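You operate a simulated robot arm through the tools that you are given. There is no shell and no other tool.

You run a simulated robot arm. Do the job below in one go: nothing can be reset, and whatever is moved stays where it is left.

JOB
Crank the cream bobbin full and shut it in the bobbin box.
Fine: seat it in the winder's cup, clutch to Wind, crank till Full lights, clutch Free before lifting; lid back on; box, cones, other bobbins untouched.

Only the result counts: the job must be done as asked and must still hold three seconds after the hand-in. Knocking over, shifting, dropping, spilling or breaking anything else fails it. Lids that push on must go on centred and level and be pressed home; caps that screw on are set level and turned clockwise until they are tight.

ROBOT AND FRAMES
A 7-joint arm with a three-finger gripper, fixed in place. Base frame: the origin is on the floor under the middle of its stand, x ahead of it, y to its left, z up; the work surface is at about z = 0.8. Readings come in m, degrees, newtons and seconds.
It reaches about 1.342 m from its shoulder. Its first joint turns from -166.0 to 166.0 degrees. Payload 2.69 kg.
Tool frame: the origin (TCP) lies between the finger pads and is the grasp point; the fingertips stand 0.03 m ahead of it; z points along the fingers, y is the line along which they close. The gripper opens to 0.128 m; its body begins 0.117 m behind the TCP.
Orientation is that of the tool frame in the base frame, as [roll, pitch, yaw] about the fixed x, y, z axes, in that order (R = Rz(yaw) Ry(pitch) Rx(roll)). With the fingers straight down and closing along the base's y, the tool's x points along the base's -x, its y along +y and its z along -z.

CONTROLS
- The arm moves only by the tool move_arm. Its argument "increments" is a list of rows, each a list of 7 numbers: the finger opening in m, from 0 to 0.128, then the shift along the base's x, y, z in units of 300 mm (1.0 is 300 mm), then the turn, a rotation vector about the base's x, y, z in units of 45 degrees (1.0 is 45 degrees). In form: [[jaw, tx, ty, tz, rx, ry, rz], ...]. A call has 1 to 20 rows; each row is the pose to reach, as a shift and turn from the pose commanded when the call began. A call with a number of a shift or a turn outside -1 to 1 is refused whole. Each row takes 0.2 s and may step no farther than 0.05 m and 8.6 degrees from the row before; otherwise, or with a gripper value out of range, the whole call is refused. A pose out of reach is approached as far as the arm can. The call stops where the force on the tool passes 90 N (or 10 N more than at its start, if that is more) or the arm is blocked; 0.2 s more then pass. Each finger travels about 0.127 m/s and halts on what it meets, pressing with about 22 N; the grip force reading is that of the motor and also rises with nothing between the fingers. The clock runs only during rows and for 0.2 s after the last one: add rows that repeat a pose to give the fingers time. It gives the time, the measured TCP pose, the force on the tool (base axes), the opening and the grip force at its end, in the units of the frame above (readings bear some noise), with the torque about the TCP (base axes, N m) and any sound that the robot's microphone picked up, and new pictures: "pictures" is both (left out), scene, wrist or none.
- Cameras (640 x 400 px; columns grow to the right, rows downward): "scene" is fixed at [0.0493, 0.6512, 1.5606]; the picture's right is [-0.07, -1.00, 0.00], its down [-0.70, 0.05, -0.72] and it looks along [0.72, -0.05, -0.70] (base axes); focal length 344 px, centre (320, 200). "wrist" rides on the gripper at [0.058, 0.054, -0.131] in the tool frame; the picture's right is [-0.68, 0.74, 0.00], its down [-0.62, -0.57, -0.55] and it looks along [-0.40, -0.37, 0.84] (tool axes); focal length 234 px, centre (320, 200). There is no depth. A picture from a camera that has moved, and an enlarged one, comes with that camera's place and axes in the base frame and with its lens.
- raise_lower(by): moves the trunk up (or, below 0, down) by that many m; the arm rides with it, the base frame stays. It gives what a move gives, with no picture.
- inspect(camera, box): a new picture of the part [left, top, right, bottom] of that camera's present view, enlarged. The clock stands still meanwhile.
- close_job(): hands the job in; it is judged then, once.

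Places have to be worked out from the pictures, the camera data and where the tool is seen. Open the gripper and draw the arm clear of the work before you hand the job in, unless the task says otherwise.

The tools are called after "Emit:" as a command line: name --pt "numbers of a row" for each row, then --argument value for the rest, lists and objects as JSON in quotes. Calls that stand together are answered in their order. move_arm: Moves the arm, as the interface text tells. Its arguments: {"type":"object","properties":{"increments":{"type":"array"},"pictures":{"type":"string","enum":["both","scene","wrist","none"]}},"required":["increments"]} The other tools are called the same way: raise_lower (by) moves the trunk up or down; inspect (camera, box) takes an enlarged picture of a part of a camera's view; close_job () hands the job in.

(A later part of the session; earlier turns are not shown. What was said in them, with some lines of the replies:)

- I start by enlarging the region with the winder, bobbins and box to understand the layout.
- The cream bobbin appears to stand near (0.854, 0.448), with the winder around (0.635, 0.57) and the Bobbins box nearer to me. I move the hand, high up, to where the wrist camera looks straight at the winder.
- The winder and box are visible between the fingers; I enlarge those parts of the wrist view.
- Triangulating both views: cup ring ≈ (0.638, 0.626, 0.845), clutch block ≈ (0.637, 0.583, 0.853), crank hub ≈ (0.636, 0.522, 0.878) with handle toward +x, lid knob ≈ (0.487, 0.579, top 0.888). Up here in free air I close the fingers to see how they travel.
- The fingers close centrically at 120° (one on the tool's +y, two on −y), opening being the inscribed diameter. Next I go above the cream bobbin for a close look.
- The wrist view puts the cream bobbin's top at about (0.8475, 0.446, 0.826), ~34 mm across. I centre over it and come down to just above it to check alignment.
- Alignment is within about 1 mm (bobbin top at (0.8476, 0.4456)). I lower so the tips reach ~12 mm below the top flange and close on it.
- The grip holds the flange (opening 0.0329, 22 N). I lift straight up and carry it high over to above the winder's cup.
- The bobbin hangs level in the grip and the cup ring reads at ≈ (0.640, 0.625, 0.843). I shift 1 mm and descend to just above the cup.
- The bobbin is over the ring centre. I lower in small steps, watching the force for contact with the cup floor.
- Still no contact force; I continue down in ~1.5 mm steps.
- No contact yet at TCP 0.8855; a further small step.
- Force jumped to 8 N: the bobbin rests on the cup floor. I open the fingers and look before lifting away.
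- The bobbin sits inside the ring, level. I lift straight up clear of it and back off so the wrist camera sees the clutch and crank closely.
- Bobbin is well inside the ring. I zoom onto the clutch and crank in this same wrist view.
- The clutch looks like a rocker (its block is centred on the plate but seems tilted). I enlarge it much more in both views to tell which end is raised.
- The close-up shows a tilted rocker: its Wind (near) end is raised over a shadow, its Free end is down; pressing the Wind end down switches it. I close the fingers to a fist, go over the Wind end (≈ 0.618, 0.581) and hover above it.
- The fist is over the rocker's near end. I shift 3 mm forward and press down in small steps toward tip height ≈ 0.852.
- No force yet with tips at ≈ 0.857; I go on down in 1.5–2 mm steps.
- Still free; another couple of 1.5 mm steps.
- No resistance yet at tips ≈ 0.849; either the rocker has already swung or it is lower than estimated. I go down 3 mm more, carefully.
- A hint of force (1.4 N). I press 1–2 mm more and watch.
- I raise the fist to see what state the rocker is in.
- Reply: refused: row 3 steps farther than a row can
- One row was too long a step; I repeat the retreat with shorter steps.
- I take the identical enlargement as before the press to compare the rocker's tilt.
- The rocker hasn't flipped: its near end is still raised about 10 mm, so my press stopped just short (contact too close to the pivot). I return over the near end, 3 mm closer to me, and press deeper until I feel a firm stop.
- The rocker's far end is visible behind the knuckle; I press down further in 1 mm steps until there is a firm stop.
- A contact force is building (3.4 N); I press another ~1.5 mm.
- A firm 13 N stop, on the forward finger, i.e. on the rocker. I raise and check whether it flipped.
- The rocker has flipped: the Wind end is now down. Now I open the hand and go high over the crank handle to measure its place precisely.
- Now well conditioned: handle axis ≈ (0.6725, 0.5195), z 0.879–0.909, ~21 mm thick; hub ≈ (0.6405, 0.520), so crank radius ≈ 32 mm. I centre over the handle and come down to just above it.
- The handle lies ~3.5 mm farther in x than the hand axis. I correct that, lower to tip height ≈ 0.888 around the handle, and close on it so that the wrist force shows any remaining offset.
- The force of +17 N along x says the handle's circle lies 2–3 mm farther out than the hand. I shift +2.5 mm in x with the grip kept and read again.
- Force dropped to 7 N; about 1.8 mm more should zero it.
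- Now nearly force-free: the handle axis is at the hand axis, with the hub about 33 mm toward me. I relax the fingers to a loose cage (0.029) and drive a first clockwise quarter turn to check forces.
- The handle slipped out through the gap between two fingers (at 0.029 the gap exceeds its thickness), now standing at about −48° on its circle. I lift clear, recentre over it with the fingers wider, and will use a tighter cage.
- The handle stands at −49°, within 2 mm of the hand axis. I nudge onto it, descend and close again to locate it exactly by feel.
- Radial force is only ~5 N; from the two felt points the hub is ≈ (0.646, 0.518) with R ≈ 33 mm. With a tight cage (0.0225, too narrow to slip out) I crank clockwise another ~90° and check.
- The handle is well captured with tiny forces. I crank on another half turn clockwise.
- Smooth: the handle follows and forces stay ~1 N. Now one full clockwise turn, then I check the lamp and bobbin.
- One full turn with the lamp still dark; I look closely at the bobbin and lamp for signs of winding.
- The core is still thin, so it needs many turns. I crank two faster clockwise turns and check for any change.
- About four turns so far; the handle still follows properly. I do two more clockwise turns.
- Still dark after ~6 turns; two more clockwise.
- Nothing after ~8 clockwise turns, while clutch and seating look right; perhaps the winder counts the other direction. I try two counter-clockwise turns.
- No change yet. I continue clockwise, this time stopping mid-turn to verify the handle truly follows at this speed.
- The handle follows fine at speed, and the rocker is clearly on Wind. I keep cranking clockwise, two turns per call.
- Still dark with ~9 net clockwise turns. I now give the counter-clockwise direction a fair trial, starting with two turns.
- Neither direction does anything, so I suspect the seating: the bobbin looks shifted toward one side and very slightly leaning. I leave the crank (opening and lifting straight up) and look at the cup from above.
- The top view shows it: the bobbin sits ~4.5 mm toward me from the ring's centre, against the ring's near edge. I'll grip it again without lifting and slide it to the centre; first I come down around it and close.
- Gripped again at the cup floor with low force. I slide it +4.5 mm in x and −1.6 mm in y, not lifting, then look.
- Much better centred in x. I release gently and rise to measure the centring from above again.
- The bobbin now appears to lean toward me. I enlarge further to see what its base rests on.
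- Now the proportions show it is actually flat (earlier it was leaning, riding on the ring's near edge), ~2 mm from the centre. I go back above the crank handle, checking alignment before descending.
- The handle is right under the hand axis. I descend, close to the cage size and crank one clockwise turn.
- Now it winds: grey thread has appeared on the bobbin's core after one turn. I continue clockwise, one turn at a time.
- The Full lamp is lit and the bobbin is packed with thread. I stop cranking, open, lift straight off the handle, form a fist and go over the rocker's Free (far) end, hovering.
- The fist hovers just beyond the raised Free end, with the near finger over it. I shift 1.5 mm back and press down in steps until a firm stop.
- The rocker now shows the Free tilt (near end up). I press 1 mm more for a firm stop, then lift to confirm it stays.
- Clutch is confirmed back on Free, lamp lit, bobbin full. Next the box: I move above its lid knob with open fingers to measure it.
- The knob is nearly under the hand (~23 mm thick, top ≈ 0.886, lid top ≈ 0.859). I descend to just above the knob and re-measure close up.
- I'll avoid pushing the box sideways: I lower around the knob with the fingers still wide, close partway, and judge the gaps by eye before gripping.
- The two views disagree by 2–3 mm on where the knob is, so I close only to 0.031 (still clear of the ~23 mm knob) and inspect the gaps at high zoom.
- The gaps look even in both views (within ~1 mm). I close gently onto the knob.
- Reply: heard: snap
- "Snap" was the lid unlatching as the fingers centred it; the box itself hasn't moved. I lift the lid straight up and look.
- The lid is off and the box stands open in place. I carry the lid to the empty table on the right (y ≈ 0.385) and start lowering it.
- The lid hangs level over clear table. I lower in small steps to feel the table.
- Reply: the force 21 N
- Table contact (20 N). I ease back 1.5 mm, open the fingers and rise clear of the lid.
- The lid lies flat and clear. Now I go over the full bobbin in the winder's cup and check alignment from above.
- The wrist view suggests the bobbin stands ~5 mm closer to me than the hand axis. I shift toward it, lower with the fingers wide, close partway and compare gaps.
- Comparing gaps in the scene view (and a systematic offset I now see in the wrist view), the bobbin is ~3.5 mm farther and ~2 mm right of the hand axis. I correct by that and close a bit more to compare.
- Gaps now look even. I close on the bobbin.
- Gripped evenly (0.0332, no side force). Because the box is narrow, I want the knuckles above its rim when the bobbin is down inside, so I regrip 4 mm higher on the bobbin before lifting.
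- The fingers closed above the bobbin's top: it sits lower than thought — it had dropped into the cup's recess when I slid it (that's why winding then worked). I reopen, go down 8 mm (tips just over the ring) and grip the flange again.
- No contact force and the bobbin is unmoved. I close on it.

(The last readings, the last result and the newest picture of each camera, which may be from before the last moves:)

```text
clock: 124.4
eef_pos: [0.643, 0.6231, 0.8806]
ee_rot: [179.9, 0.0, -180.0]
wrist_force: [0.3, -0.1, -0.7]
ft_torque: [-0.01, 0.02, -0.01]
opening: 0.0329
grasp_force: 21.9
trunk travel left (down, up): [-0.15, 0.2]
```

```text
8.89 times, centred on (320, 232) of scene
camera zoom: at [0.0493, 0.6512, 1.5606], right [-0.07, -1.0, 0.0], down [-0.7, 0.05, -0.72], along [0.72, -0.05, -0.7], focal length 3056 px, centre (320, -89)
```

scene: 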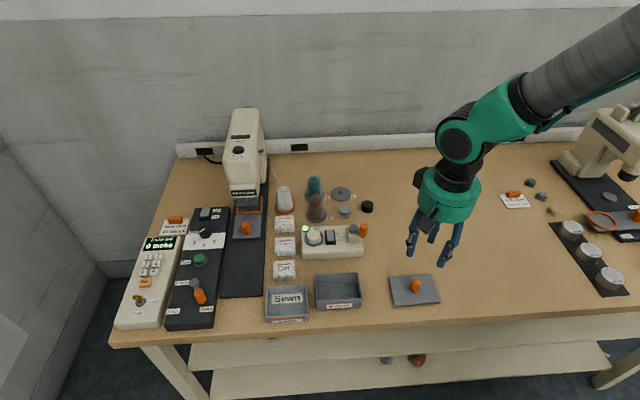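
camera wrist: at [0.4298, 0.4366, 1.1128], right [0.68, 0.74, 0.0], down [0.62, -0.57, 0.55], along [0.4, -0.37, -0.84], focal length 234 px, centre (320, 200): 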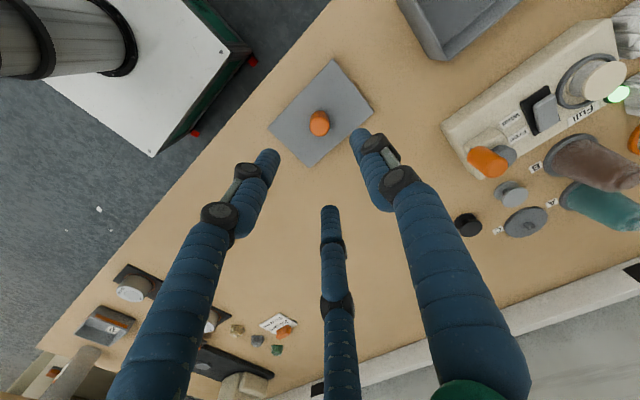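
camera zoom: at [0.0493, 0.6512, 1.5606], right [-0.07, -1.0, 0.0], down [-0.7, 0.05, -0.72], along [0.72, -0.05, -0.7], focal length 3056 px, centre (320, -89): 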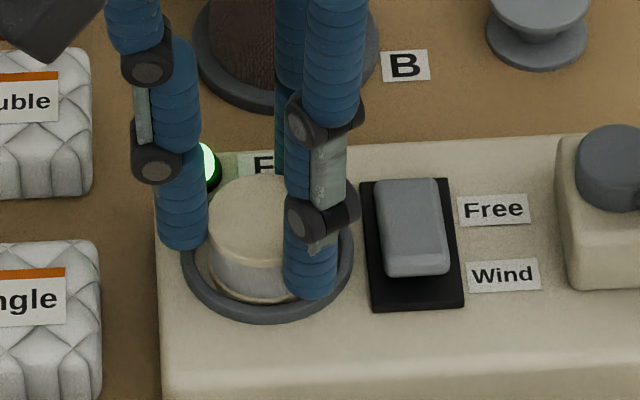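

Firm grip on the flange, clutch is Free. I lift straight up, then carry the bobbin above the open box, turning the hand 30° so the fingers fit the narrow box.

Emit:
move_arm --pt "0.025 0 0 0.03 0 0 0" --pt "0.025 0 0 0.1 0 0 0" --pt "0.025 0 0 0.22 0 0 0" --pt "0.025 0 0 0.34 0 0 0" --pt "0.025 0 0 0.4 0 0 0" --pt "0.025 -0.1 -0.033 0.4 0 0 -0.133" --pt "0.025 -0.2 -0.068 0.4 0 0 -0.267" --pt "0.025 -0.3 -0.1 0.4 0 0 -0.4" --pt "0.025 -0.4 -0.136 0.4 0 0 -0.533" --pt "0.025 -0.4817 -0.164 0.4 0 0 -0.667" --pt "0.025 -0.4817 -0.164 0.4 0 0 -0.667" --pt "0.025 -0.4817 -0.164 0.4 0 0 -0.667"

Emit:
inspect --camera "scene" --box '[280, 190, 400, 320]'

Emit:
inspect --camera "wrist" --box '[240, 60, 400, 200]'

```text
clock: 127.0
eef_pos: [0.4982, 0.5746, 1.0018]
ee_rot: [179.9, -0.1, 149.9]
wrist_force: [0.4, 0.3, -0.2]
ft_torque: [0.03, 0.01, 0.0]
opening: 0.0333
grasp_force: 21.8
trunk travel left (down, up): [-0.15, 0.2]
camera wrist: at [0.4737, 0.6489, 1.1325], right [0.95, 0.3, 0.0], down [0.25, -0.8, 0.55], along [0.16, -0.52, -0.84], focal length 234 px, centre (320, 200)
```

scene: 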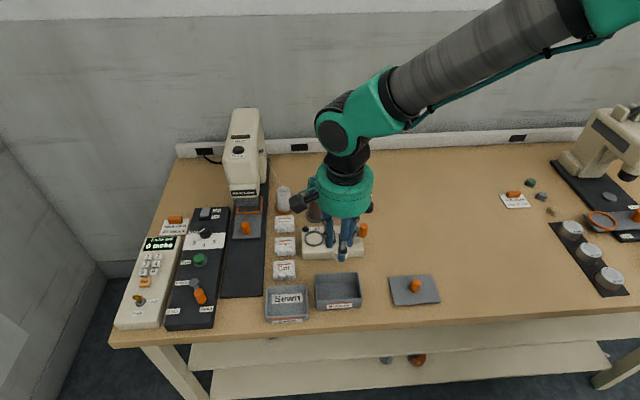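
wrist: 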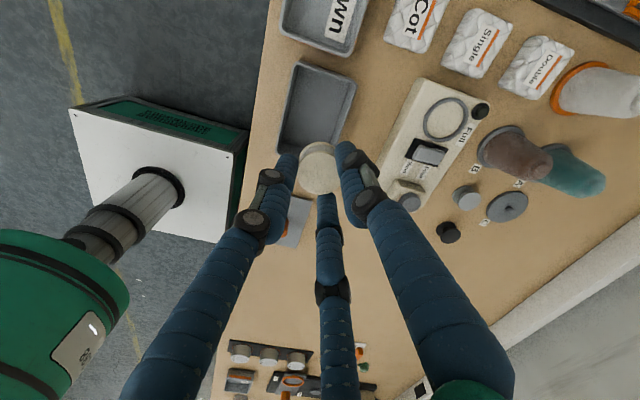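

```text
3.08 times, centred on (340, 255) of scene
camera zoom: at [0.0493, 0.6512, 1.5606], right [-0.07, -1.0, 0.0], down [-0.7, 0.05, -0.72], along [0.72, -0.05, -0.7], focal length 1058 px, centre (258, 31)
```

zoom: 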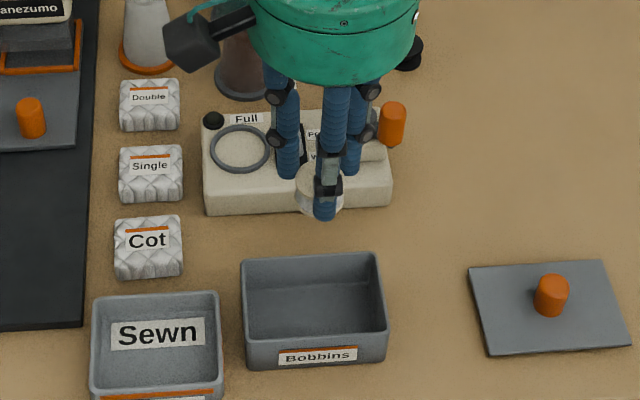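

```text
2.86 times, centred on (320, 130) of wrist
camera zoom: at [0.4737, 0.6489, 1.1325], right [0.95, 0.3, 0.0], down [0.25, -0.8, 0.55], along [0.16, -0.52, -0.84], focal length 669 px, centre (320, 400)
```

zoom: 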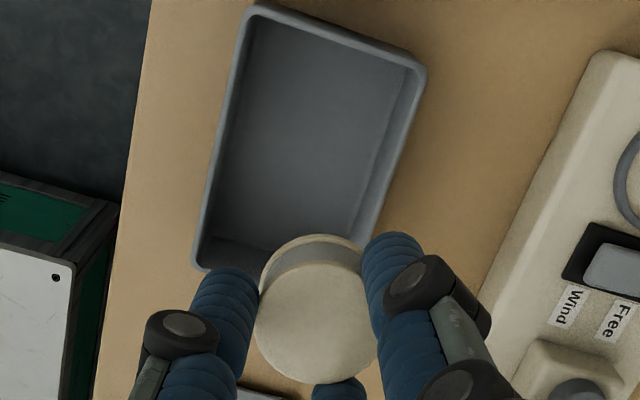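

The full bobbin is held upright and the box reads as centred ≈ (0.492, 0.575), inner width ~60 mm. I lower until the bobbin's base is just above the rim and check clearances.

Emit:
move_arm --pt "0.025 -0.001 0 -0.1 0 0 0" --pt "0.025 -0.001 0 -0.2 0 0 0" --pt "0.025 -0.001 0 -0.31 0 0 0" --pt "0.025 -0.001 0 -0.31 0 0 0" --pt "0.025 -0.001 0 -0.31 0 0 0" --pictures "none"

Emit:
inspect --camera "scene" --box '[305, 240, 375, 315]'

Emit:
inspect --camera "wrist" --box '[240, 60, 400, 200]'

```text
clock: 128.2
eef_pos: [0.4985, 0.5739, 0.9077]
ee_rot: [-180.0, 0.0, 149.9]
wrist_force: [-0.3, 0.3, -1.1]
ft_torque: [0.01, 0.0, -0.01]
opening: 0.033
grasp_force: 21.9
trunk travel left (down, up): [-0.15, 0.2]
```

```text
5.33 times, centred on (340, 278) of scene
camera zoom: at [0.0493, 0.6512, 1.5606], right [-0.07, -1.0, 0.0], down [-0.7, 0.05, -0.72], along [0.72, -0.05, -0.7], focal length 1833 px, centre (213, -213)
```

zoom: 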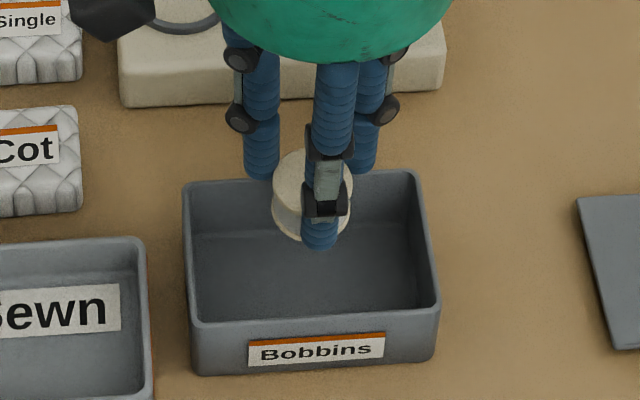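

```text
2.86 times, centred on (320, 130) of wrist
camera zoom: at [0.4723, 0.6486, 1.0385], right [0.95, 0.3, 0.0], down [0.25, -0.8, 0.55], along [0.16, -0.52, -0.84], focal length 669 px, centre (320, 400)
```

zoom: 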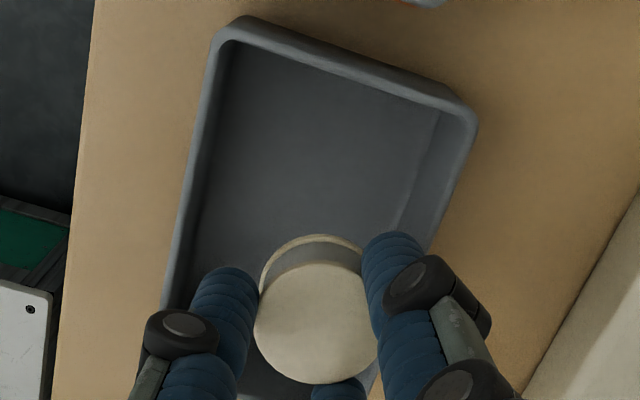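

Clearances look fine with the bobbin near the box's middle. I shift 1 mm toward me and lower into the box in stages.

Emit:
move_arm --pt "0.025 -0.003 0 -0.04 0 0 0" --pt "0.025 -0.003 0 -0.08 0 0 0" --pt "0.025 -0.003 0 -0.12 0 0 0" --pt "0.025 -0.003 0 -0.135 0 0 0" --pt "0.025 -0.003 0 -0.135 0 0 0" --pictures "none"

Emit:
inspect --camera "scene" --box '[305, 240, 375, 315]'

Emit:
inspect --camera "wrist" --box '[240, 60, 400, 200]'

```text
clock: 129.4
eef_pos: [0.4962, 0.5747, 0.8668]
ee_rot: [-179.9, 0.0, 149.9]
wrist_force: [1.5, -0.3, 1.1]
ft_torque: [0.0, 0.0, 0.02]
opening: 0.0328
grasp_force: 22.1
trunk travel left (down, up): [-0.15, 0.2]
```

```text
5.33 times, centred on (340, 278) of scene
camera zoom: at [0.0493, 0.6512, 1.5606], right [-0.07, -1.0, 0.0], down [-0.7, 0.05, -0.72], along [0.72, -0.05, -0.7], focal length 1833 px, centre (213, -213)
```

zoom: 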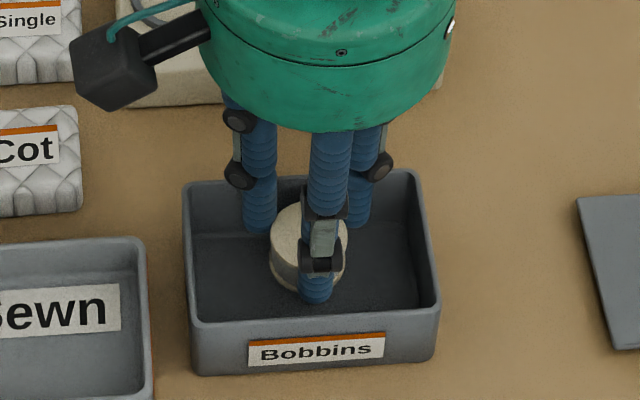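

```text
2.86 times, centred on (320, 130) of wrist
camera zoom: at [0.4709, 0.6489, 0.9982], right [0.95, 0.3, 0.0], down [0.25, -0.8, 0.55], along [0.16, -0.52, -0.84], focal length 669 px, centre (320, 400)
```

zoom: 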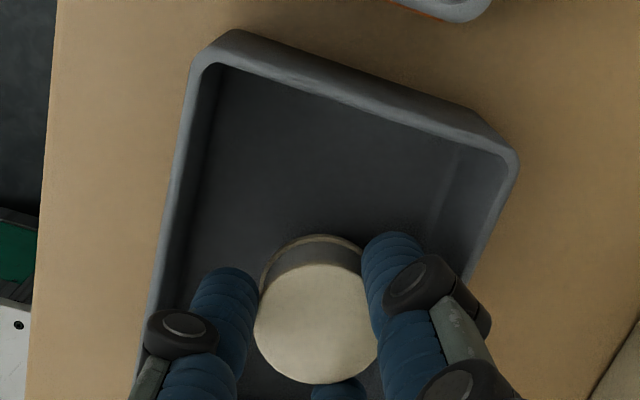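

All clear. I continue down in small steps to feel the box floor.

Emit:
move_arm --pt "0.025 0 0 -0.012 0 0 0" --pt "0.025 0 0 -0.024 0 0 0" --pt "0.025 0 0 -0.03 0 0 0" --pt "0.025 0 0 -0.03 0 0 0" --pictures "none"

Emit:
inspect --camera "scene" --box '[305, 240, 375, 315]'

```text
clock: 130.4
eef_pos: [0.4955, 0.5747, 0.8576]
ee_rot: [180.0, 0.1, 149.9]
wrist_force: [-0.3, -0.1, 0.6]
ft_torque: [0.0, 0.0, -0.02]
opening: 0.0329
grasp_force: 22.0
trunk travel left (down, up): [-0.15, 0.2]
```

```text
5.33 times, centred on (340, 278) of scene
camera zoom: at [0.0493, 0.6512, 1.5606], right [-0.07, -1.0, 0.0], down [-0.7, 0.05, -0.72], along [0.72, -0.05, -0.7], focal length 1833 px, centre (213, -213)
```

zoom: 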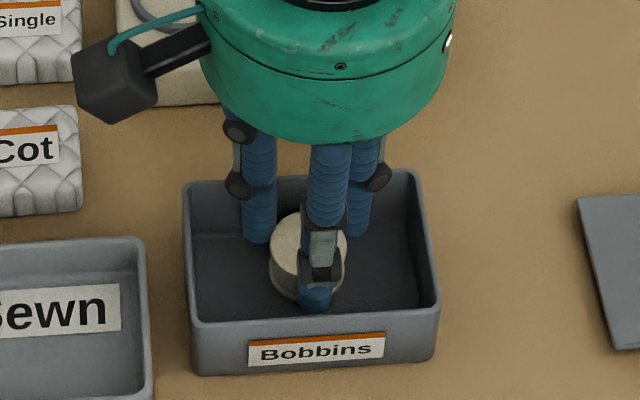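

No contact yet at TCP 0.8575; a few more 1.5 mm steps.

Emit:
move_arm --pt "0.025 0 0 -0.005 0 0 0" --pt "0.025 0 0 -0.01 0 0 0" --pt "0.025 0 0 -0.01 0 0 0" --pictures "none"

Emit:
move_arm --pt "0.025 0 0 -0.005 0 0 0" --pt "0.025 0 0 -0.005 0 0 0" --pictures "none"

```text
clock: 131.2
eef_pos: [0.4952, 0.5751, 0.8555]
ee_rot: [-179.9, 0.0, 149.9]
wrist_force: [-0.3, -0.2, -0.4]
ft_torque: [-0.05, 0.04, -0.02]
opening: 0.033
grasp_force: 22.0
trunk travel left (down, up): [-0.15, 0.2]
```

```text
clock: 131.8
eef_pos: [0.4956, 0.5742, 0.8552]
ee_rot: [180.0, 0.0, 149.9]
wrist_force: [-0.2, 0.1, 0.2]
ft_torque: [0.0, -0.01, 0.02]
opening: 0.0327
grasp_force: 22.0
trunk travel left (down, up): [-0.15, 0.2]
```

Still free at command 0.853; I continue gently.

Emit:
move_arm --pt "0.025 0 0 -0.005 0 0 0" --pt "0.025 0 0 -0.005 0 0 0" --pictures "none"

Emit:
move_arm --pt "0.025 0 0 -0.005 0 0 0" --pt "0.025 0 0 -0.005 0 0 0" --pictures "none"

Emit:
inspect --camera "scene" --box '[305, 240, 375, 315]'

```text
clock: 132.4
eef_pos: [0.496, 0.5739, 0.853]
ee_rot: [179.9, -0.1, 149.9]
wrist_force: [0.3, 0.0, -0.5]
ft_torque: [-0.01, -0.02, -0.03]
opening: 0.0331
grasp_force: 21.7
trunk travel left (down, up): [-0.15, 0.2]
```

```text
clock: 133.0
eef_pos: [0.4961, 0.5732, 0.8505]
ee_rot: [180.0, 0.0, 149.9]
wrist_force: [0.5, -1.2, -0.3]
ft_torque: [0.01, 0.01, -0.01]
opening: 0.0329
grasp_force: 22.2
trunk travel left (down, up): [-0.15, 0.2]
```

```text
5.33 times, centred on (340, 278) of scene
camera zoom: at [0.0493, 0.6512, 1.5606], right [-0.07, -1.0, 0.0], down [-0.7, 0.05, -0.72], along [0.72, -0.05, -0.7], focal length 1833 px, centre (213, -213)
```

zoom: 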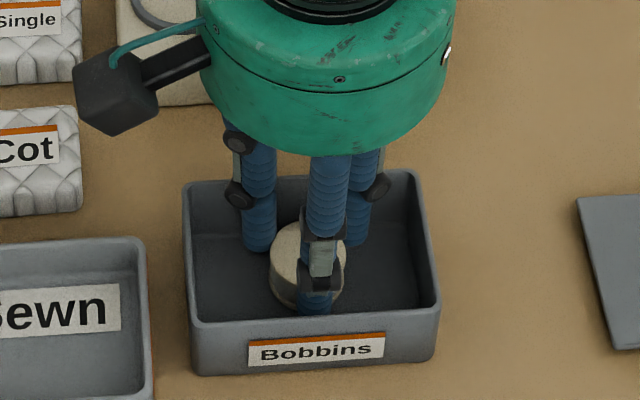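

No floor contact yet; two more small steps.

Emit:
move_arm --pt "0.025 0 0 -0.005 0 0 0" --pt "0.025 0 0 -0.005 0 0 0" --pictures "none"

Emit:
move_arm --pt "0.025 0 0 -0.005 0 0 0" --pt "0.025 0 0 -0.005 0 0 0" --pictures "none"

```text
clock: 133.6
eef_pos: [0.4967, 0.5742, 0.8492]
ee_rot: [-180.0, 0.0, 149.9]
wrist_force: [1.1, 0.6, -0.4]
ft_torque: [0.0, -0.02, -0.03]
opening: 0.0328
grasp_force: 21.9
trunk travel left (down, up): [-0.15, 0.2]
```

```text
clock: 134.2
eef_pos: [0.4972, 0.5742, 0.8488]
ee_rot: [179.9, 0.1, 149.9]
wrist_force: [-0.3, -0.5, 10.6]
ft_torque: [-0.02, 0.06, 0.0]
opening: 0.033
grasp_force: 22.4
trunk travel left (down, up): [-0.15, 0.2]
```

10.6 N, centred: the bobbin stands on the box floor. I open just a little (to 0.0375) and then rise straight out.

Emit:
move_arm --pt "0.034 0 0 0.003 0 0 0" --pt "0.0365 0 0 0.003 0 0 0" --pt "0.038 0 0 0.003 0 0 0" --pt "0.038 0 0 0.003 0 0 0" --pictures "none"

Emit:
inspect --camera "wrist" --box '[260, 90, 380, 200]'

Emit:
inspect --camera "scene" --box '[305, 240, 375, 315]'

```text
clock: 135.2
eef_pos: [0.4971, 0.5745, 0.8496]
ee_rot: [180.0, 0.0, 149.9]
wrist_force: [-0.1, -0.5, -0.4]
ft_torque: [-0.01, 0.0, -0.01]
opening: 0.0379
grasp_force: 0.0
trunk travel left (down, up): [-0.15, 0.2]
```

```text
3.64 times, centred on (320, 145) of wrist
camera zoom: at [0.4713, 0.6486, 0.9802], right [0.95, 0.3, 0.0], down [0.25, -0.8, 0.55], along [0.16, -0.52, -0.84], focal length 852 px, centre (320, 400)
```

zoom: 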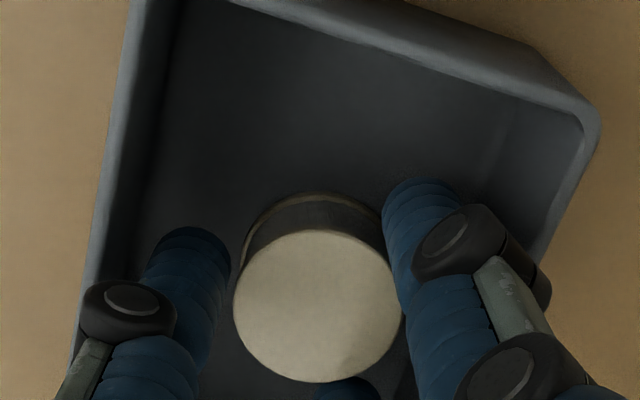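

```text
5.33 times, centred on (340, 278) of scene
camera zoom: at [0.0493, 0.6512, 1.5606], right [-0.07, -1.0, 0.0], down [-0.7, 0.05, -0.72], along [0.72, -0.05, -0.7], focal length 1833 px, centre (213, -213)
```

zoom: 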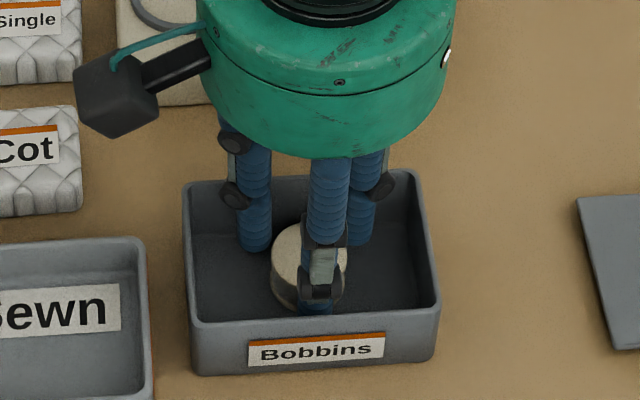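

Released and free. I rise straight up out of the box and check the bobbin inside.

Emit:
move_arm --pt "0.038 0 0 0.02 0 0 0" --pt "0.038 0 0 0.06 0 0 0" --pt "0.038 0 0 0.14 0 0 0" --pt "0.038 0 0 0.26 0 0 0" --pt "0.045 0 0 0.4 0 0 0" --pt "0.06 0 0 0.5 0 0 0" --pt "0.06 0 0 0.5 0 0 0" --pictures "none"

Emit:
inspect --camera "scene" --box '[300, 240, 380, 315]'

Emit:
inspect --camera "wrist" --box '[240, 60, 400, 200]'

```text
clock: 136.8
eef_pos: [0.4969, 0.5759, 0.9987]
ee_rot: [180.0, 0.1, 149.9]
wrist_force: [0.8, -0.4, 0.9]
ft_torque: [0.0, -0.03, 0.04]
opening: 0.0598
grasp_force: 0.1
trunk travel left (down, up): [-0.15, 0.2]
```

```text
5.33 times, centred on (340, 278) of scene
camera zoom: at [0.0493, 0.6512, 1.5606], right [-0.07, -1.0, 0.0], down [-0.7, 0.05, -0.72], along [0.72, -0.05, -0.7], focal length 1833 px, centre (213, -213)
```

zoom: 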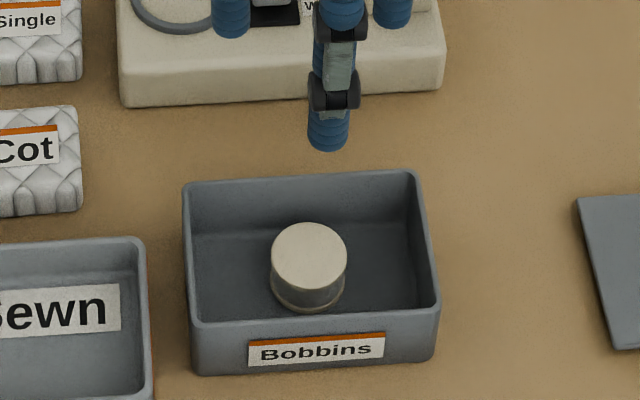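

```text
2.86 times, centred on (320, 130) of wrist
camera zoom: at [0.4724, 0.6505, 1.1305], right [0.95, 0.3, 0.0], down [0.25, -0.8, 0.55], along [0.16, -0.52, -0.84], focal length 669 px, centre (320, 400)
```

zoom: 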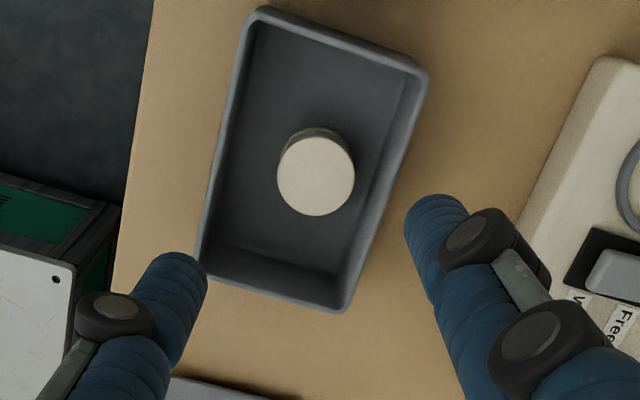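

The bobbin stands upright in the box, which hasn't moved. Now I turn the hand back and go over the lid's knob at (0.4898, 0.3854), down to just above it.

Emit:
move_arm --pt "0.06 -0.005 -0.12 0 0 0 0.133" --pt "0.06 -0.01 -0.25 0 0 0 0.267" --pt "0.06 -0.016 -0.38 0 0 0 0.4" --pt "0.06 -0.022 -0.51 0 0 0 0.533" --pt "0.06 -0.0267 -0.632 0 0 0 0.667" --pt "0.06 -0.0267 -0.632 -0.12 0 0 0.667" --pt "0.06 -0.0267 -0.632 -0.24 0 0 0.667" --pt "0.06 -0.0267 -0.632 -0.327 0 0 0.667" --pt "0.06 -0.0267 -0.632 -0.327 0 0 0.667" --pt "0.06 -0.0267 -0.632 -0.327 0 0 0.667" --pictures "none"

Emit:
inspect --camera "wrist" --box '[260, 90, 380, 200]'

Emit:
inspect --camera "scene" --box '[370, 240, 460, 320]'

```text
clock: 139.0
eef_pos: [0.4895, 0.3854, 0.8997]
ee_rot: [-180.0, 0.0, 180.0]
wrist_force: [0.0, -0.6, -0.5]
ft_torque: [0.0, -0.02, 0.02]
opening: 0.0597
grasp_force: 0.1
trunk travel left (down, up): [-0.15, 0.2]
```

```text
3.64 times, centred on (320, 145) of wrist
camera zoom: at [0.4295, 0.4383, 1.0308], right [0.68, 0.74, 0.0], down [0.62, -0.57, 0.55], along [0.4, -0.37, -0.84], focal length 852 px, centre (320, 400)
```

zoom: 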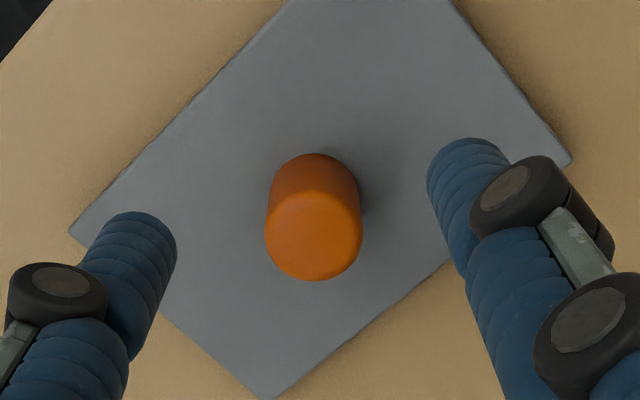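

```text
5.00 times, centred on (415, 280) of scene
camera zoom: at [0.0493, 0.6512, 1.5606], right [-0.07, -1.0, 0.0], down [-0.7, 0.05, -0.72], along [0.72, -0.05, -0.7], focal length 1719 px, centre (-155, -200)
```

zoom: 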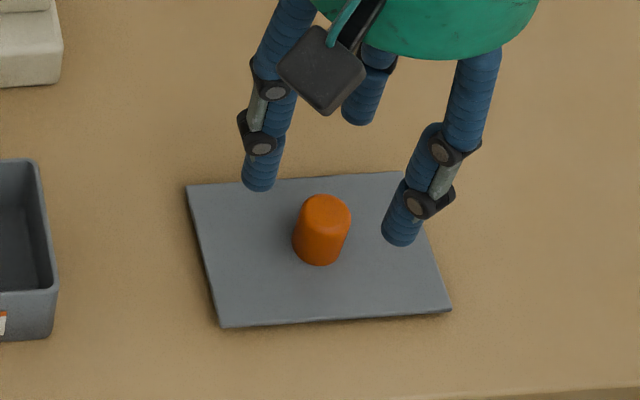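

The lid lies as I left it and the knob is on the hand axis. I descend and grip the knob at the same height as before.

Emit:
move_arm --pt "0.06 0 0 -0.06 0 0 0" --pt "0.06 0 0 -0.128 0 0 0" --pt "0.05 0 0 -0.128 0 0 0" --pt "0.038 0 0 -0.128 0 0 0" --pt "0.028 0 0 -0.128 0 0 0" --pt "0.018 0 0 -0.128 0 0 0" --pt "0.018 0 0 -0.128 0 0 0" --pt "0.018 0 0 -0.128 0 0 0" --pictures "none"

Emit:
inspect --camera "scene" --box '[370, 240, 460, 320]'

```text
clock: 140.8
eef_pos: [0.4883, 0.3849, 0.8632]
ee_rot: [-179.9, 0.0, -180.0]
wrist_force: [0.1, -1.1, 0.1]
ft_torque: [0.02, 0.0, -0.02]
opening: 0.0226
grasp_force: 21.9
trunk travel left (down, up): [-0.15, 0.2]
```

```text
5.00 times, centred on (415, 280) of scene
camera zoom: at [0.0493, 0.6512, 1.5606], right [-0.07, -1.0, 0.0], down [-0.7, 0.05, -0.72], along [0.72, -0.05, -0.7], focal length 1719 px, centre (-155, -200)
```

zoom: 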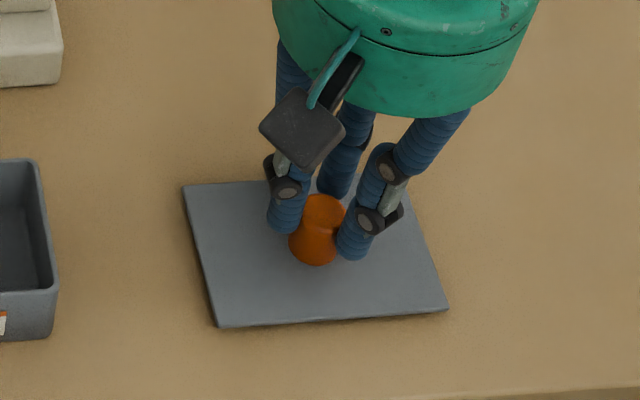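

Gripped. I lift the lid, carry it over the box and hover about 10 mm above its seat to compare it with its original position.

Emit:
move_arm --pt "0.018 0 0 0.04 0 0 0" --pt "0.018 0 0 0.16 0 0 0" --pt "0.018 0 0 0.3 0 0 0" --pt "0.018 0 0 0.4 0 0 0" --pt "0.018 0.001 0.13 0.4 0 0 0" --pt "0.018 0.002 0.26 0.4 0 0 0" --pt "0.018 0.004 0.39 0.4 0 0 0" --pt "0.018 0.005 0.52 0.4 0 0 0" --pt "0.018 0.0067 0.634 0.4 0 0 0" --pt "0.018 0.0067 0.634 0.3 0 0 0" --pt "0.018 0.0067 0.634 0.2 0 0 0" --pt "0.018 0.0067 0.634 0.156 0 0 0" --pt "0.018 0.0067 0.634 0.156 0 0 0" --pictures "none"

Emit:
inspect --camera "scene" --box '[300, 250, 380, 320]'

Emit:
inspect --camera "wrist" --box '[220, 40, 420, 200]'

```text
clock: 143.6
eef_pos: [0.4929, 0.5767, 0.9089]
ee_rot: [-180.0, -0.1, 180.0]
wrist_force: [0.2, 0.2, -0.8]
ft_torque: [0.01, 0.0, 0.0]
opening: 0.0226
grasp_force: 21.7
trunk travel left (down, up): [-0.15, 0.2]
```

```text
5.71 times, centred on (340, 285) of scene
camera zoom: at [0.0493, 0.6512, 1.5606], right [-0.07, -1.0, 0.0], down [-0.7, 0.05, -0.72], along [0.72, -0.05, -0.7], focal length 1964 px, centre (206, -286)
```

zoom: 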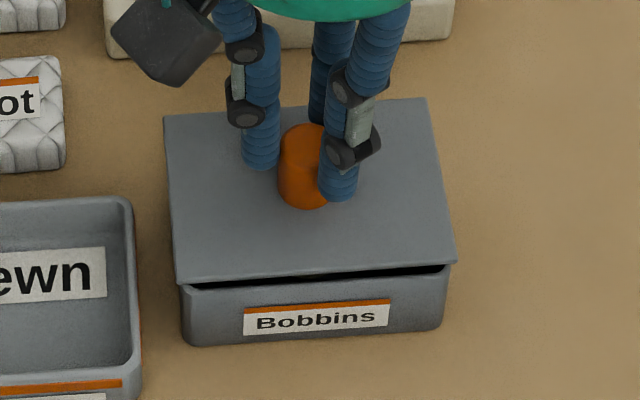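

```text
2.50 times, centred on (320, 120) of wrist
camera zoom: at [0.4322, 0.6288, 1.04], right [0.68, 0.74, 0.0], down [0.62, -0.57, 0.55], along [0.4, -0.37, -0.84], focal length 585 px, centre (320, 400)
```

zoom: 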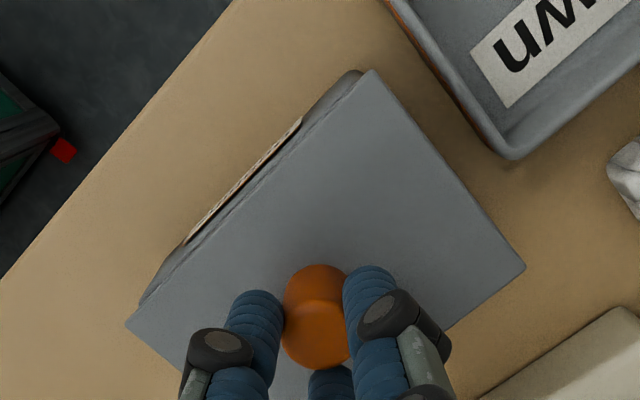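

Compared with its original picture the lid must go ~2 mm farther and ~1.7 mm to the right. I correct, then lower onto the box in small steps.

Emit:
move_arm --pt "0.018 0.0067 -0.0057 0 0 0 0" --pt "0.018 0.0067 -0.0057 -0.01 0 0 0" --pt "0.018 0.0067 -0.0057 -0.02 0 0 0" --pt "0.018 0.0067 -0.0057 -0.02 0 0 0" --pictures "none"

Emit:
inspect --camera "scene" --box '[300, 250, 380, 320]'

Emit:
inspect --camera "wrist" --box '[220, 40, 420, 200]'

```text
clock: 144.6
eef_pos: [0.4933, 0.5735, 0.9044]
ee_rot: [179.9, 0.1, 180.0]
wrist_force: [-2.7, -0.6, 13.2]
ft_torque: [-0.15, -0.28, -0.03]
opening: 0.023
grasp_force: 21.9
trunk travel left (down, up): [-0.15, 0.2]
```

```text
5.71 times, centred on (340, 285) of scene
camera zoom: at [0.0493, 0.6512, 1.5606], right [-0.07, -1.0, 0.0], down [-0.7, 0.05, -0.72], along [0.72, -0.05, -0.7], focal length 1964 px, centre (206, -286)
```

zoom: 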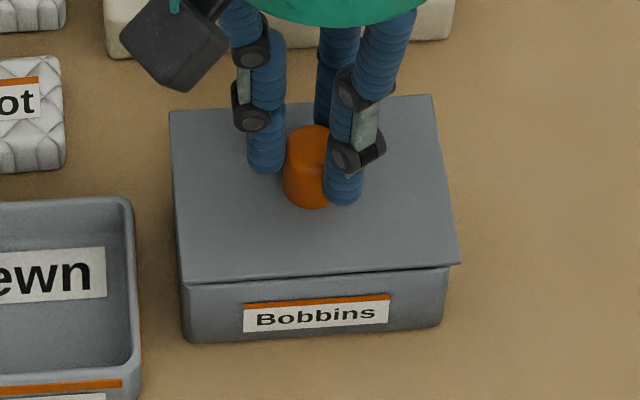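

```text
2.50 times, centred on (320, 120) of wrist
camera zoom: at [0.4333, 0.6262, 1.0355], right [0.68, 0.74, 0.0], down [0.61, -0.57, 0.55], along [0.4, -0.37, -0.84], focal length 585 px, centre (320, 400)
```

zoom: 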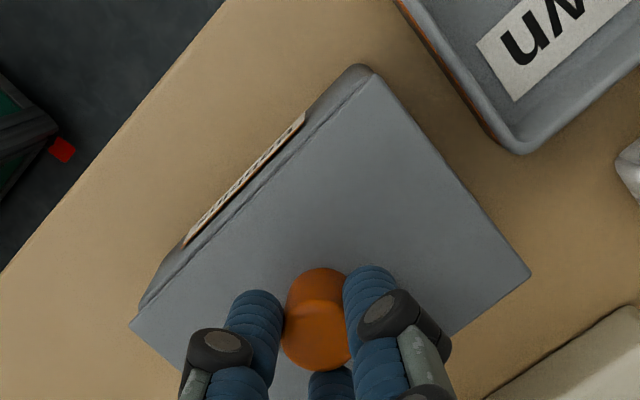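

Contact came ~5 mm early, on the far side (torque puts it at +33 mm in x): the lid's plug is catching the far rim, so I over-corrected. I raise 4 mm, shift back −2.3 mm in x and +1.5 mm in y, and try again.

Emit:
move_arm --pt "0.018 0 0 0.013 0 0 0" --pt "0.018 -0.0077 0.005 0.013 0 0 0" --pt "0.018 -0.0077 0.005 0.003 0 0 0" --pt "0.018 -0.0077 0.005 -0.004 0 0 0" --pt "0.018 -0.0077 0.005 -0.004 0 0 0" --pictures "none"

```text
clock: 145.8
eef_pos: [0.4899, 0.5754, 0.9014]
ee_rot: [180.0, 0.0, -180.0]
wrist_force: [-0.5, -0.6, -0.3]
ft_torque: [0.04, -0.01, 0.01]
opening: 0.0226
grasp_force: 21.7
trunk travel left (down, up): [-0.15, 0.2]
```

No contact now at a lower height: the plug has cleared the rim. I continue down in 1.5 mm steps.

Emit:
move_arm --pt "0.018 0 0 -0.005 0 0 0" --pt "0.018 0 0 -0.01 0 0 0" --pt "0.018 0 0 -0.01 0 0 0" --pictures "none"

Emit:
inspect --camera "scene" --box '[300, 250, 380, 320]'

```text
clock: 146.6
eef_pos: [0.4919, 0.5745, 0.9002]
ee_rot: [179.8, 0.1, -180.0]
wrist_force: [2.2, -1.5, 13.8]
ft_torque: [-0.11, -0.04, 0.01]
opening: 0.0229
grasp_force: 22.0
trunk travel left (down, up): [-0.15, 0.2]
heard: snap
```

```text
5.71 times, centred on (340, 285) of scene
camera zoom: at [0.0493, 0.6512, 1.5606], right [-0.07, -1.0, 0.0], down [-0.7, 0.05, -0.72], along [0.72, -0.05, -0.7], focal length 1964 px, centre (206, -286)
```

zoom: 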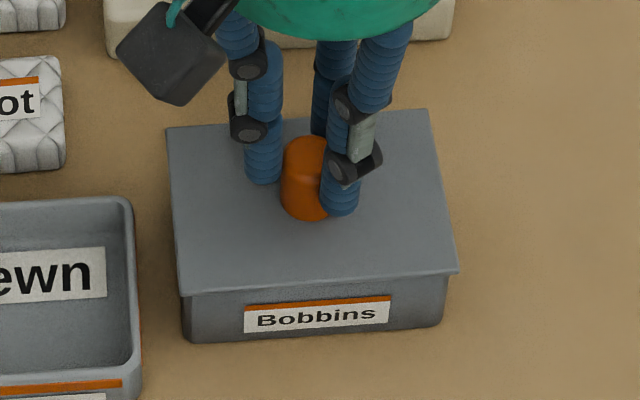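

"Snap": the lid has engaged and its outline matches the original. I press a little more to make sure it is home.

Emit:
move_arm --pt "0.018 0 0 -0.006 0 0 0" --pt "0.018 0 0 -0.01 0 0 0" --pt "0.018 0 0 -0.01 0 0 0" --pictures "none"

```text
clock: 147.4
eef_pos: [0.4905, 0.5751, 0.8962]
ee_rot: [179.9, 0.0, 179.9]
wrist_force: [4.2, -4.7, 20.6]
ft_torque: [-0.18, -0.15, -0.02]
opening: 0.0224
grasp_force: 21.4
trunk travel left (down, up): [-0.15, 0.2]
```

Firm 20 N resistance at TCP 0.896. I open the fingers in place and check the lid.

Emit:
move_arm --pt "0.024 0 0 0 0 0 0" --pt "0.03 0 0 0 0 0 0" --pt "0.038 0 0 0 0 0 0" --pt "0.045 0 0 0.02 0 0 0" --pt "0.05 0 0 0.1 0 0 0" --pt "0.05 0 0 0.22 0 0 0" --pt "0.05 0 0 0.34 0 0 0" --pt "0.05 0 0 0.34 0 0 0" --pictures "none"

Emit:
inspect --camera "scene" --box '[300, 250, 380, 320]'

Emit:
inspect --camera "scene" --box '[300, 270, 390, 320]'

Emit:
inspect --camera "wrist" --box '[220, 40, 420, 200]'

```text
clock: 149.2
eef_pos: [0.4903, 0.5732, 0.9995]
ee_rot: [-180.0, -0.1, 180.0]
wrist_force: [-0.7, 1.2, 0.6]
ft_torque: [0.04, -0.02, -0.01]
opening: 0.0502
grasp_force: 0.1
trunk travel left (down, up): [-0.15, 0.2]
```

```text
5.71 times, centred on (340, 285) of scene
camera zoom: at [0.0493, 0.6512, 1.5606], right [-0.07, -1.0, 0.0], down [-0.7, 0.05, -0.72], along [0.72, -0.05, -0.7], focal length 1964 px, centre (206, -286)
```

zoom: 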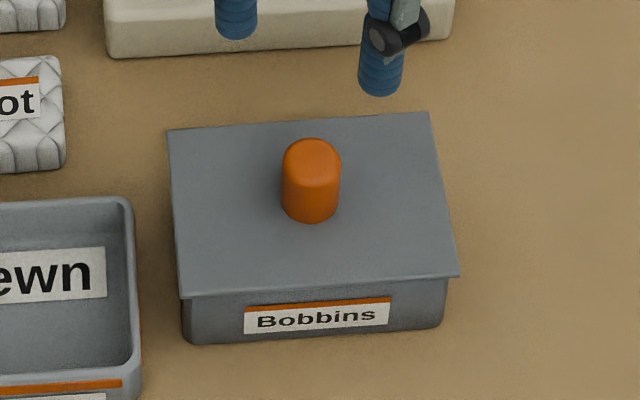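

```text
7.11 times, centred on (345, 295) of scene
camera zoom: at [0.0493, 0.6512, 1.5606], right [-0.07, -1.0, 0.0], down [-0.7, 0.05, -0.72], along [0.72, -0.05, -0.7], focal length 2445 px, centre (142, -476)
```

zoom: 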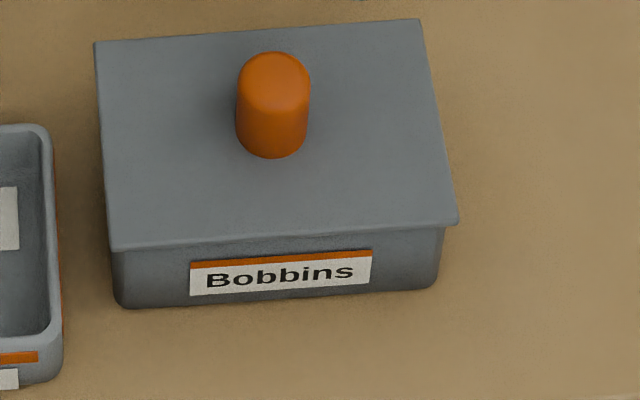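

```text
2.50 times, centred on (320, 120) of wrist
camera zoom: at [0.4306, 0.6261, 1.131], right [0.68, 0.74, 0.0], down [0.62, -0.57, 0.55], along [0.4, -0.37, -0.84], focal length 585 px, centre (320, 400)
```

zoom: 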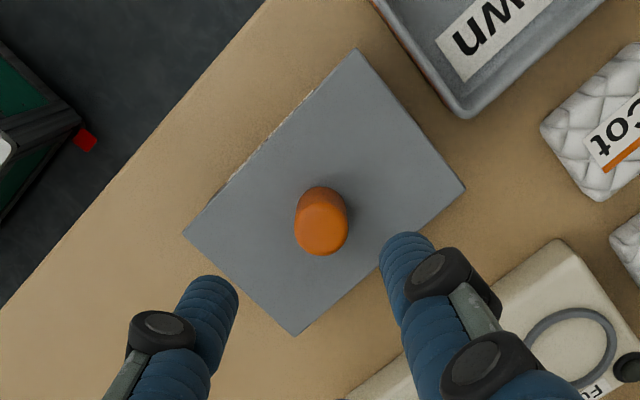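

The lid's outline matches its original seated position within about 1 mm, level and even along the front, with no un-snap heard. I raise the open hand and draw the arm clear, then check the whole scene.

Emit:
move_arm --pt "0.06 0 0 0.15 0 0 0" --pt "0.08 0 0 0.3 0 0 0" --pt "0.1 0 -0.12 0.36 0 0 0" --pt "0.128 0 -0.26 0.36 0 0 0" --pt "0.128 0 -0.4 0.36 0 0 0" --pt "0.128 0 -0.54 0.36 0 0 0" --pt "0.128 0 -0.68 0.36 0 0 0" --pt "0.128 0 -0.82 0.36 0 0 0" --pt "0.128 0 -0.95 0.36 0 0 0" --pt "0.128 0 -0.95 0.36 0 0 0"

Emit:
inspect --camera "scene" --box '[260, 165, 400, 255]'

Emit:
inspect --camera "scene" --box '[250, 210, 390, 330]'

```text
clock: 151.4
eef_pos: [0.4906, 0.2896, 1.107]
ee_rot: [-179.9, -0.1, -180.0]
wrist_force: [0.3, 0.1, 0.5]
ft_torque: [0.06, 0.01, 0.01]
opening: 0.128
grasp_force: 0.1
trunk travel left (down, up): [-0.15, 0.2]
camera wrist: at [0.4301, 0.3413, 1.2385], right [0.68, 0.74, 0.0], down [0.62, -0.57, 0.55], along [0.4, -0.37, -0.84], focal length 234 px, centre (320, 200)
```

scene: 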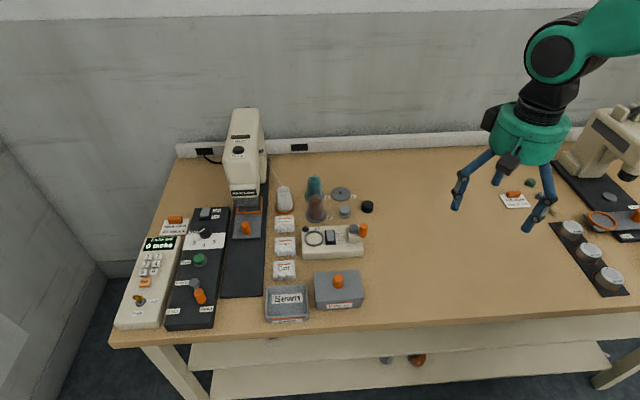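
wrist: 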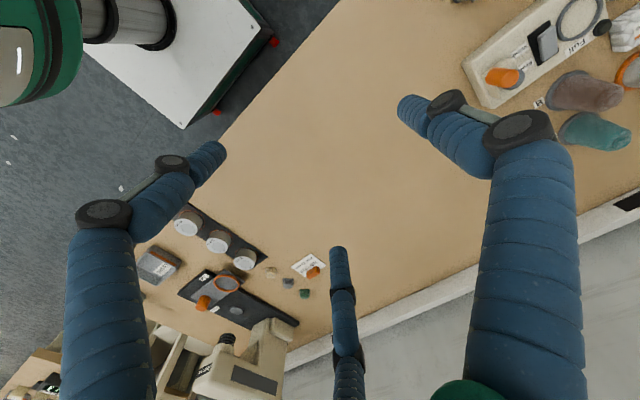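

```text
4.44 times, centred on (330, 210) of scene
camera zoom: at [0.0493, 0.6512, 1.5606], right [-0.07, -1.0, 0.0], down [-0.7, 0.05, -0.72], along [0.72, -0.05, -0.7], focal length 1528 px, centre (276, 156)
```

zoom: 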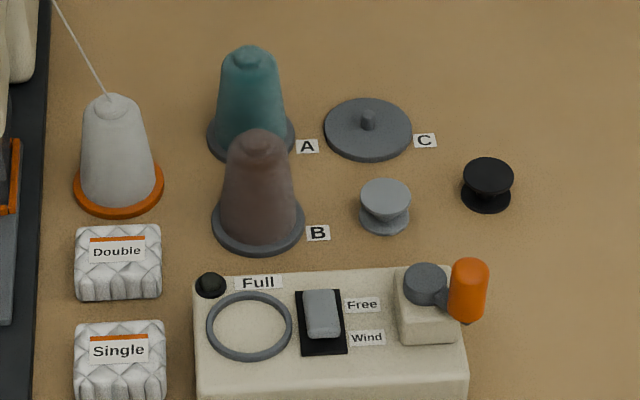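

```text
3.33 times, centred on (320, 270) of scene
camera zoom: at [0.0493, 0.6512, 1.5606], right [-0.07, -1.0, 0.0], down [-0.7, 0.05, -0.72], along [0.72, -0.05, -0.7], focal length 1146 px, centre (320, -33)
```

zoom: 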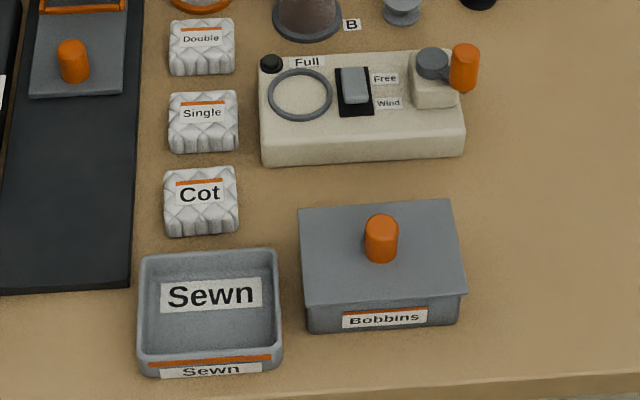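

Everything matches the start: box, cones, other bobbins and winder are in place, clutch on Free, and the lid sits exactly as it did originally with the full cream bobbin inside; the hand is open and clear. I hand the job in.

Emit:
close_job

```text
The job is handed in.
```

The cream bobbin is wound full and shut in the bobbin box. The job is handed in, but no result has come back yet.

- **Winding:** my first placing left the bobbin off-centre in the winder's cup, so the first cranking wound nothing. I slid it into the recess without lifting it. After that, two clockwise turns lit Full and thread filled the bobbin.
- **Clutch:** I set it back to Free before lifting the bobbin, and the final picture still shows Free.
- **Lid:** it came off with a snap and went back on with a snap. I pressed it down with about 20 N. Its outline matches the starting picture to within about 1 mm.
- **Everything else:** the box, cones, other bobbins and winder look unmoved in the closing pictures. The crank handle is left at a different angle from where it started. The hand is open and clear of the work.
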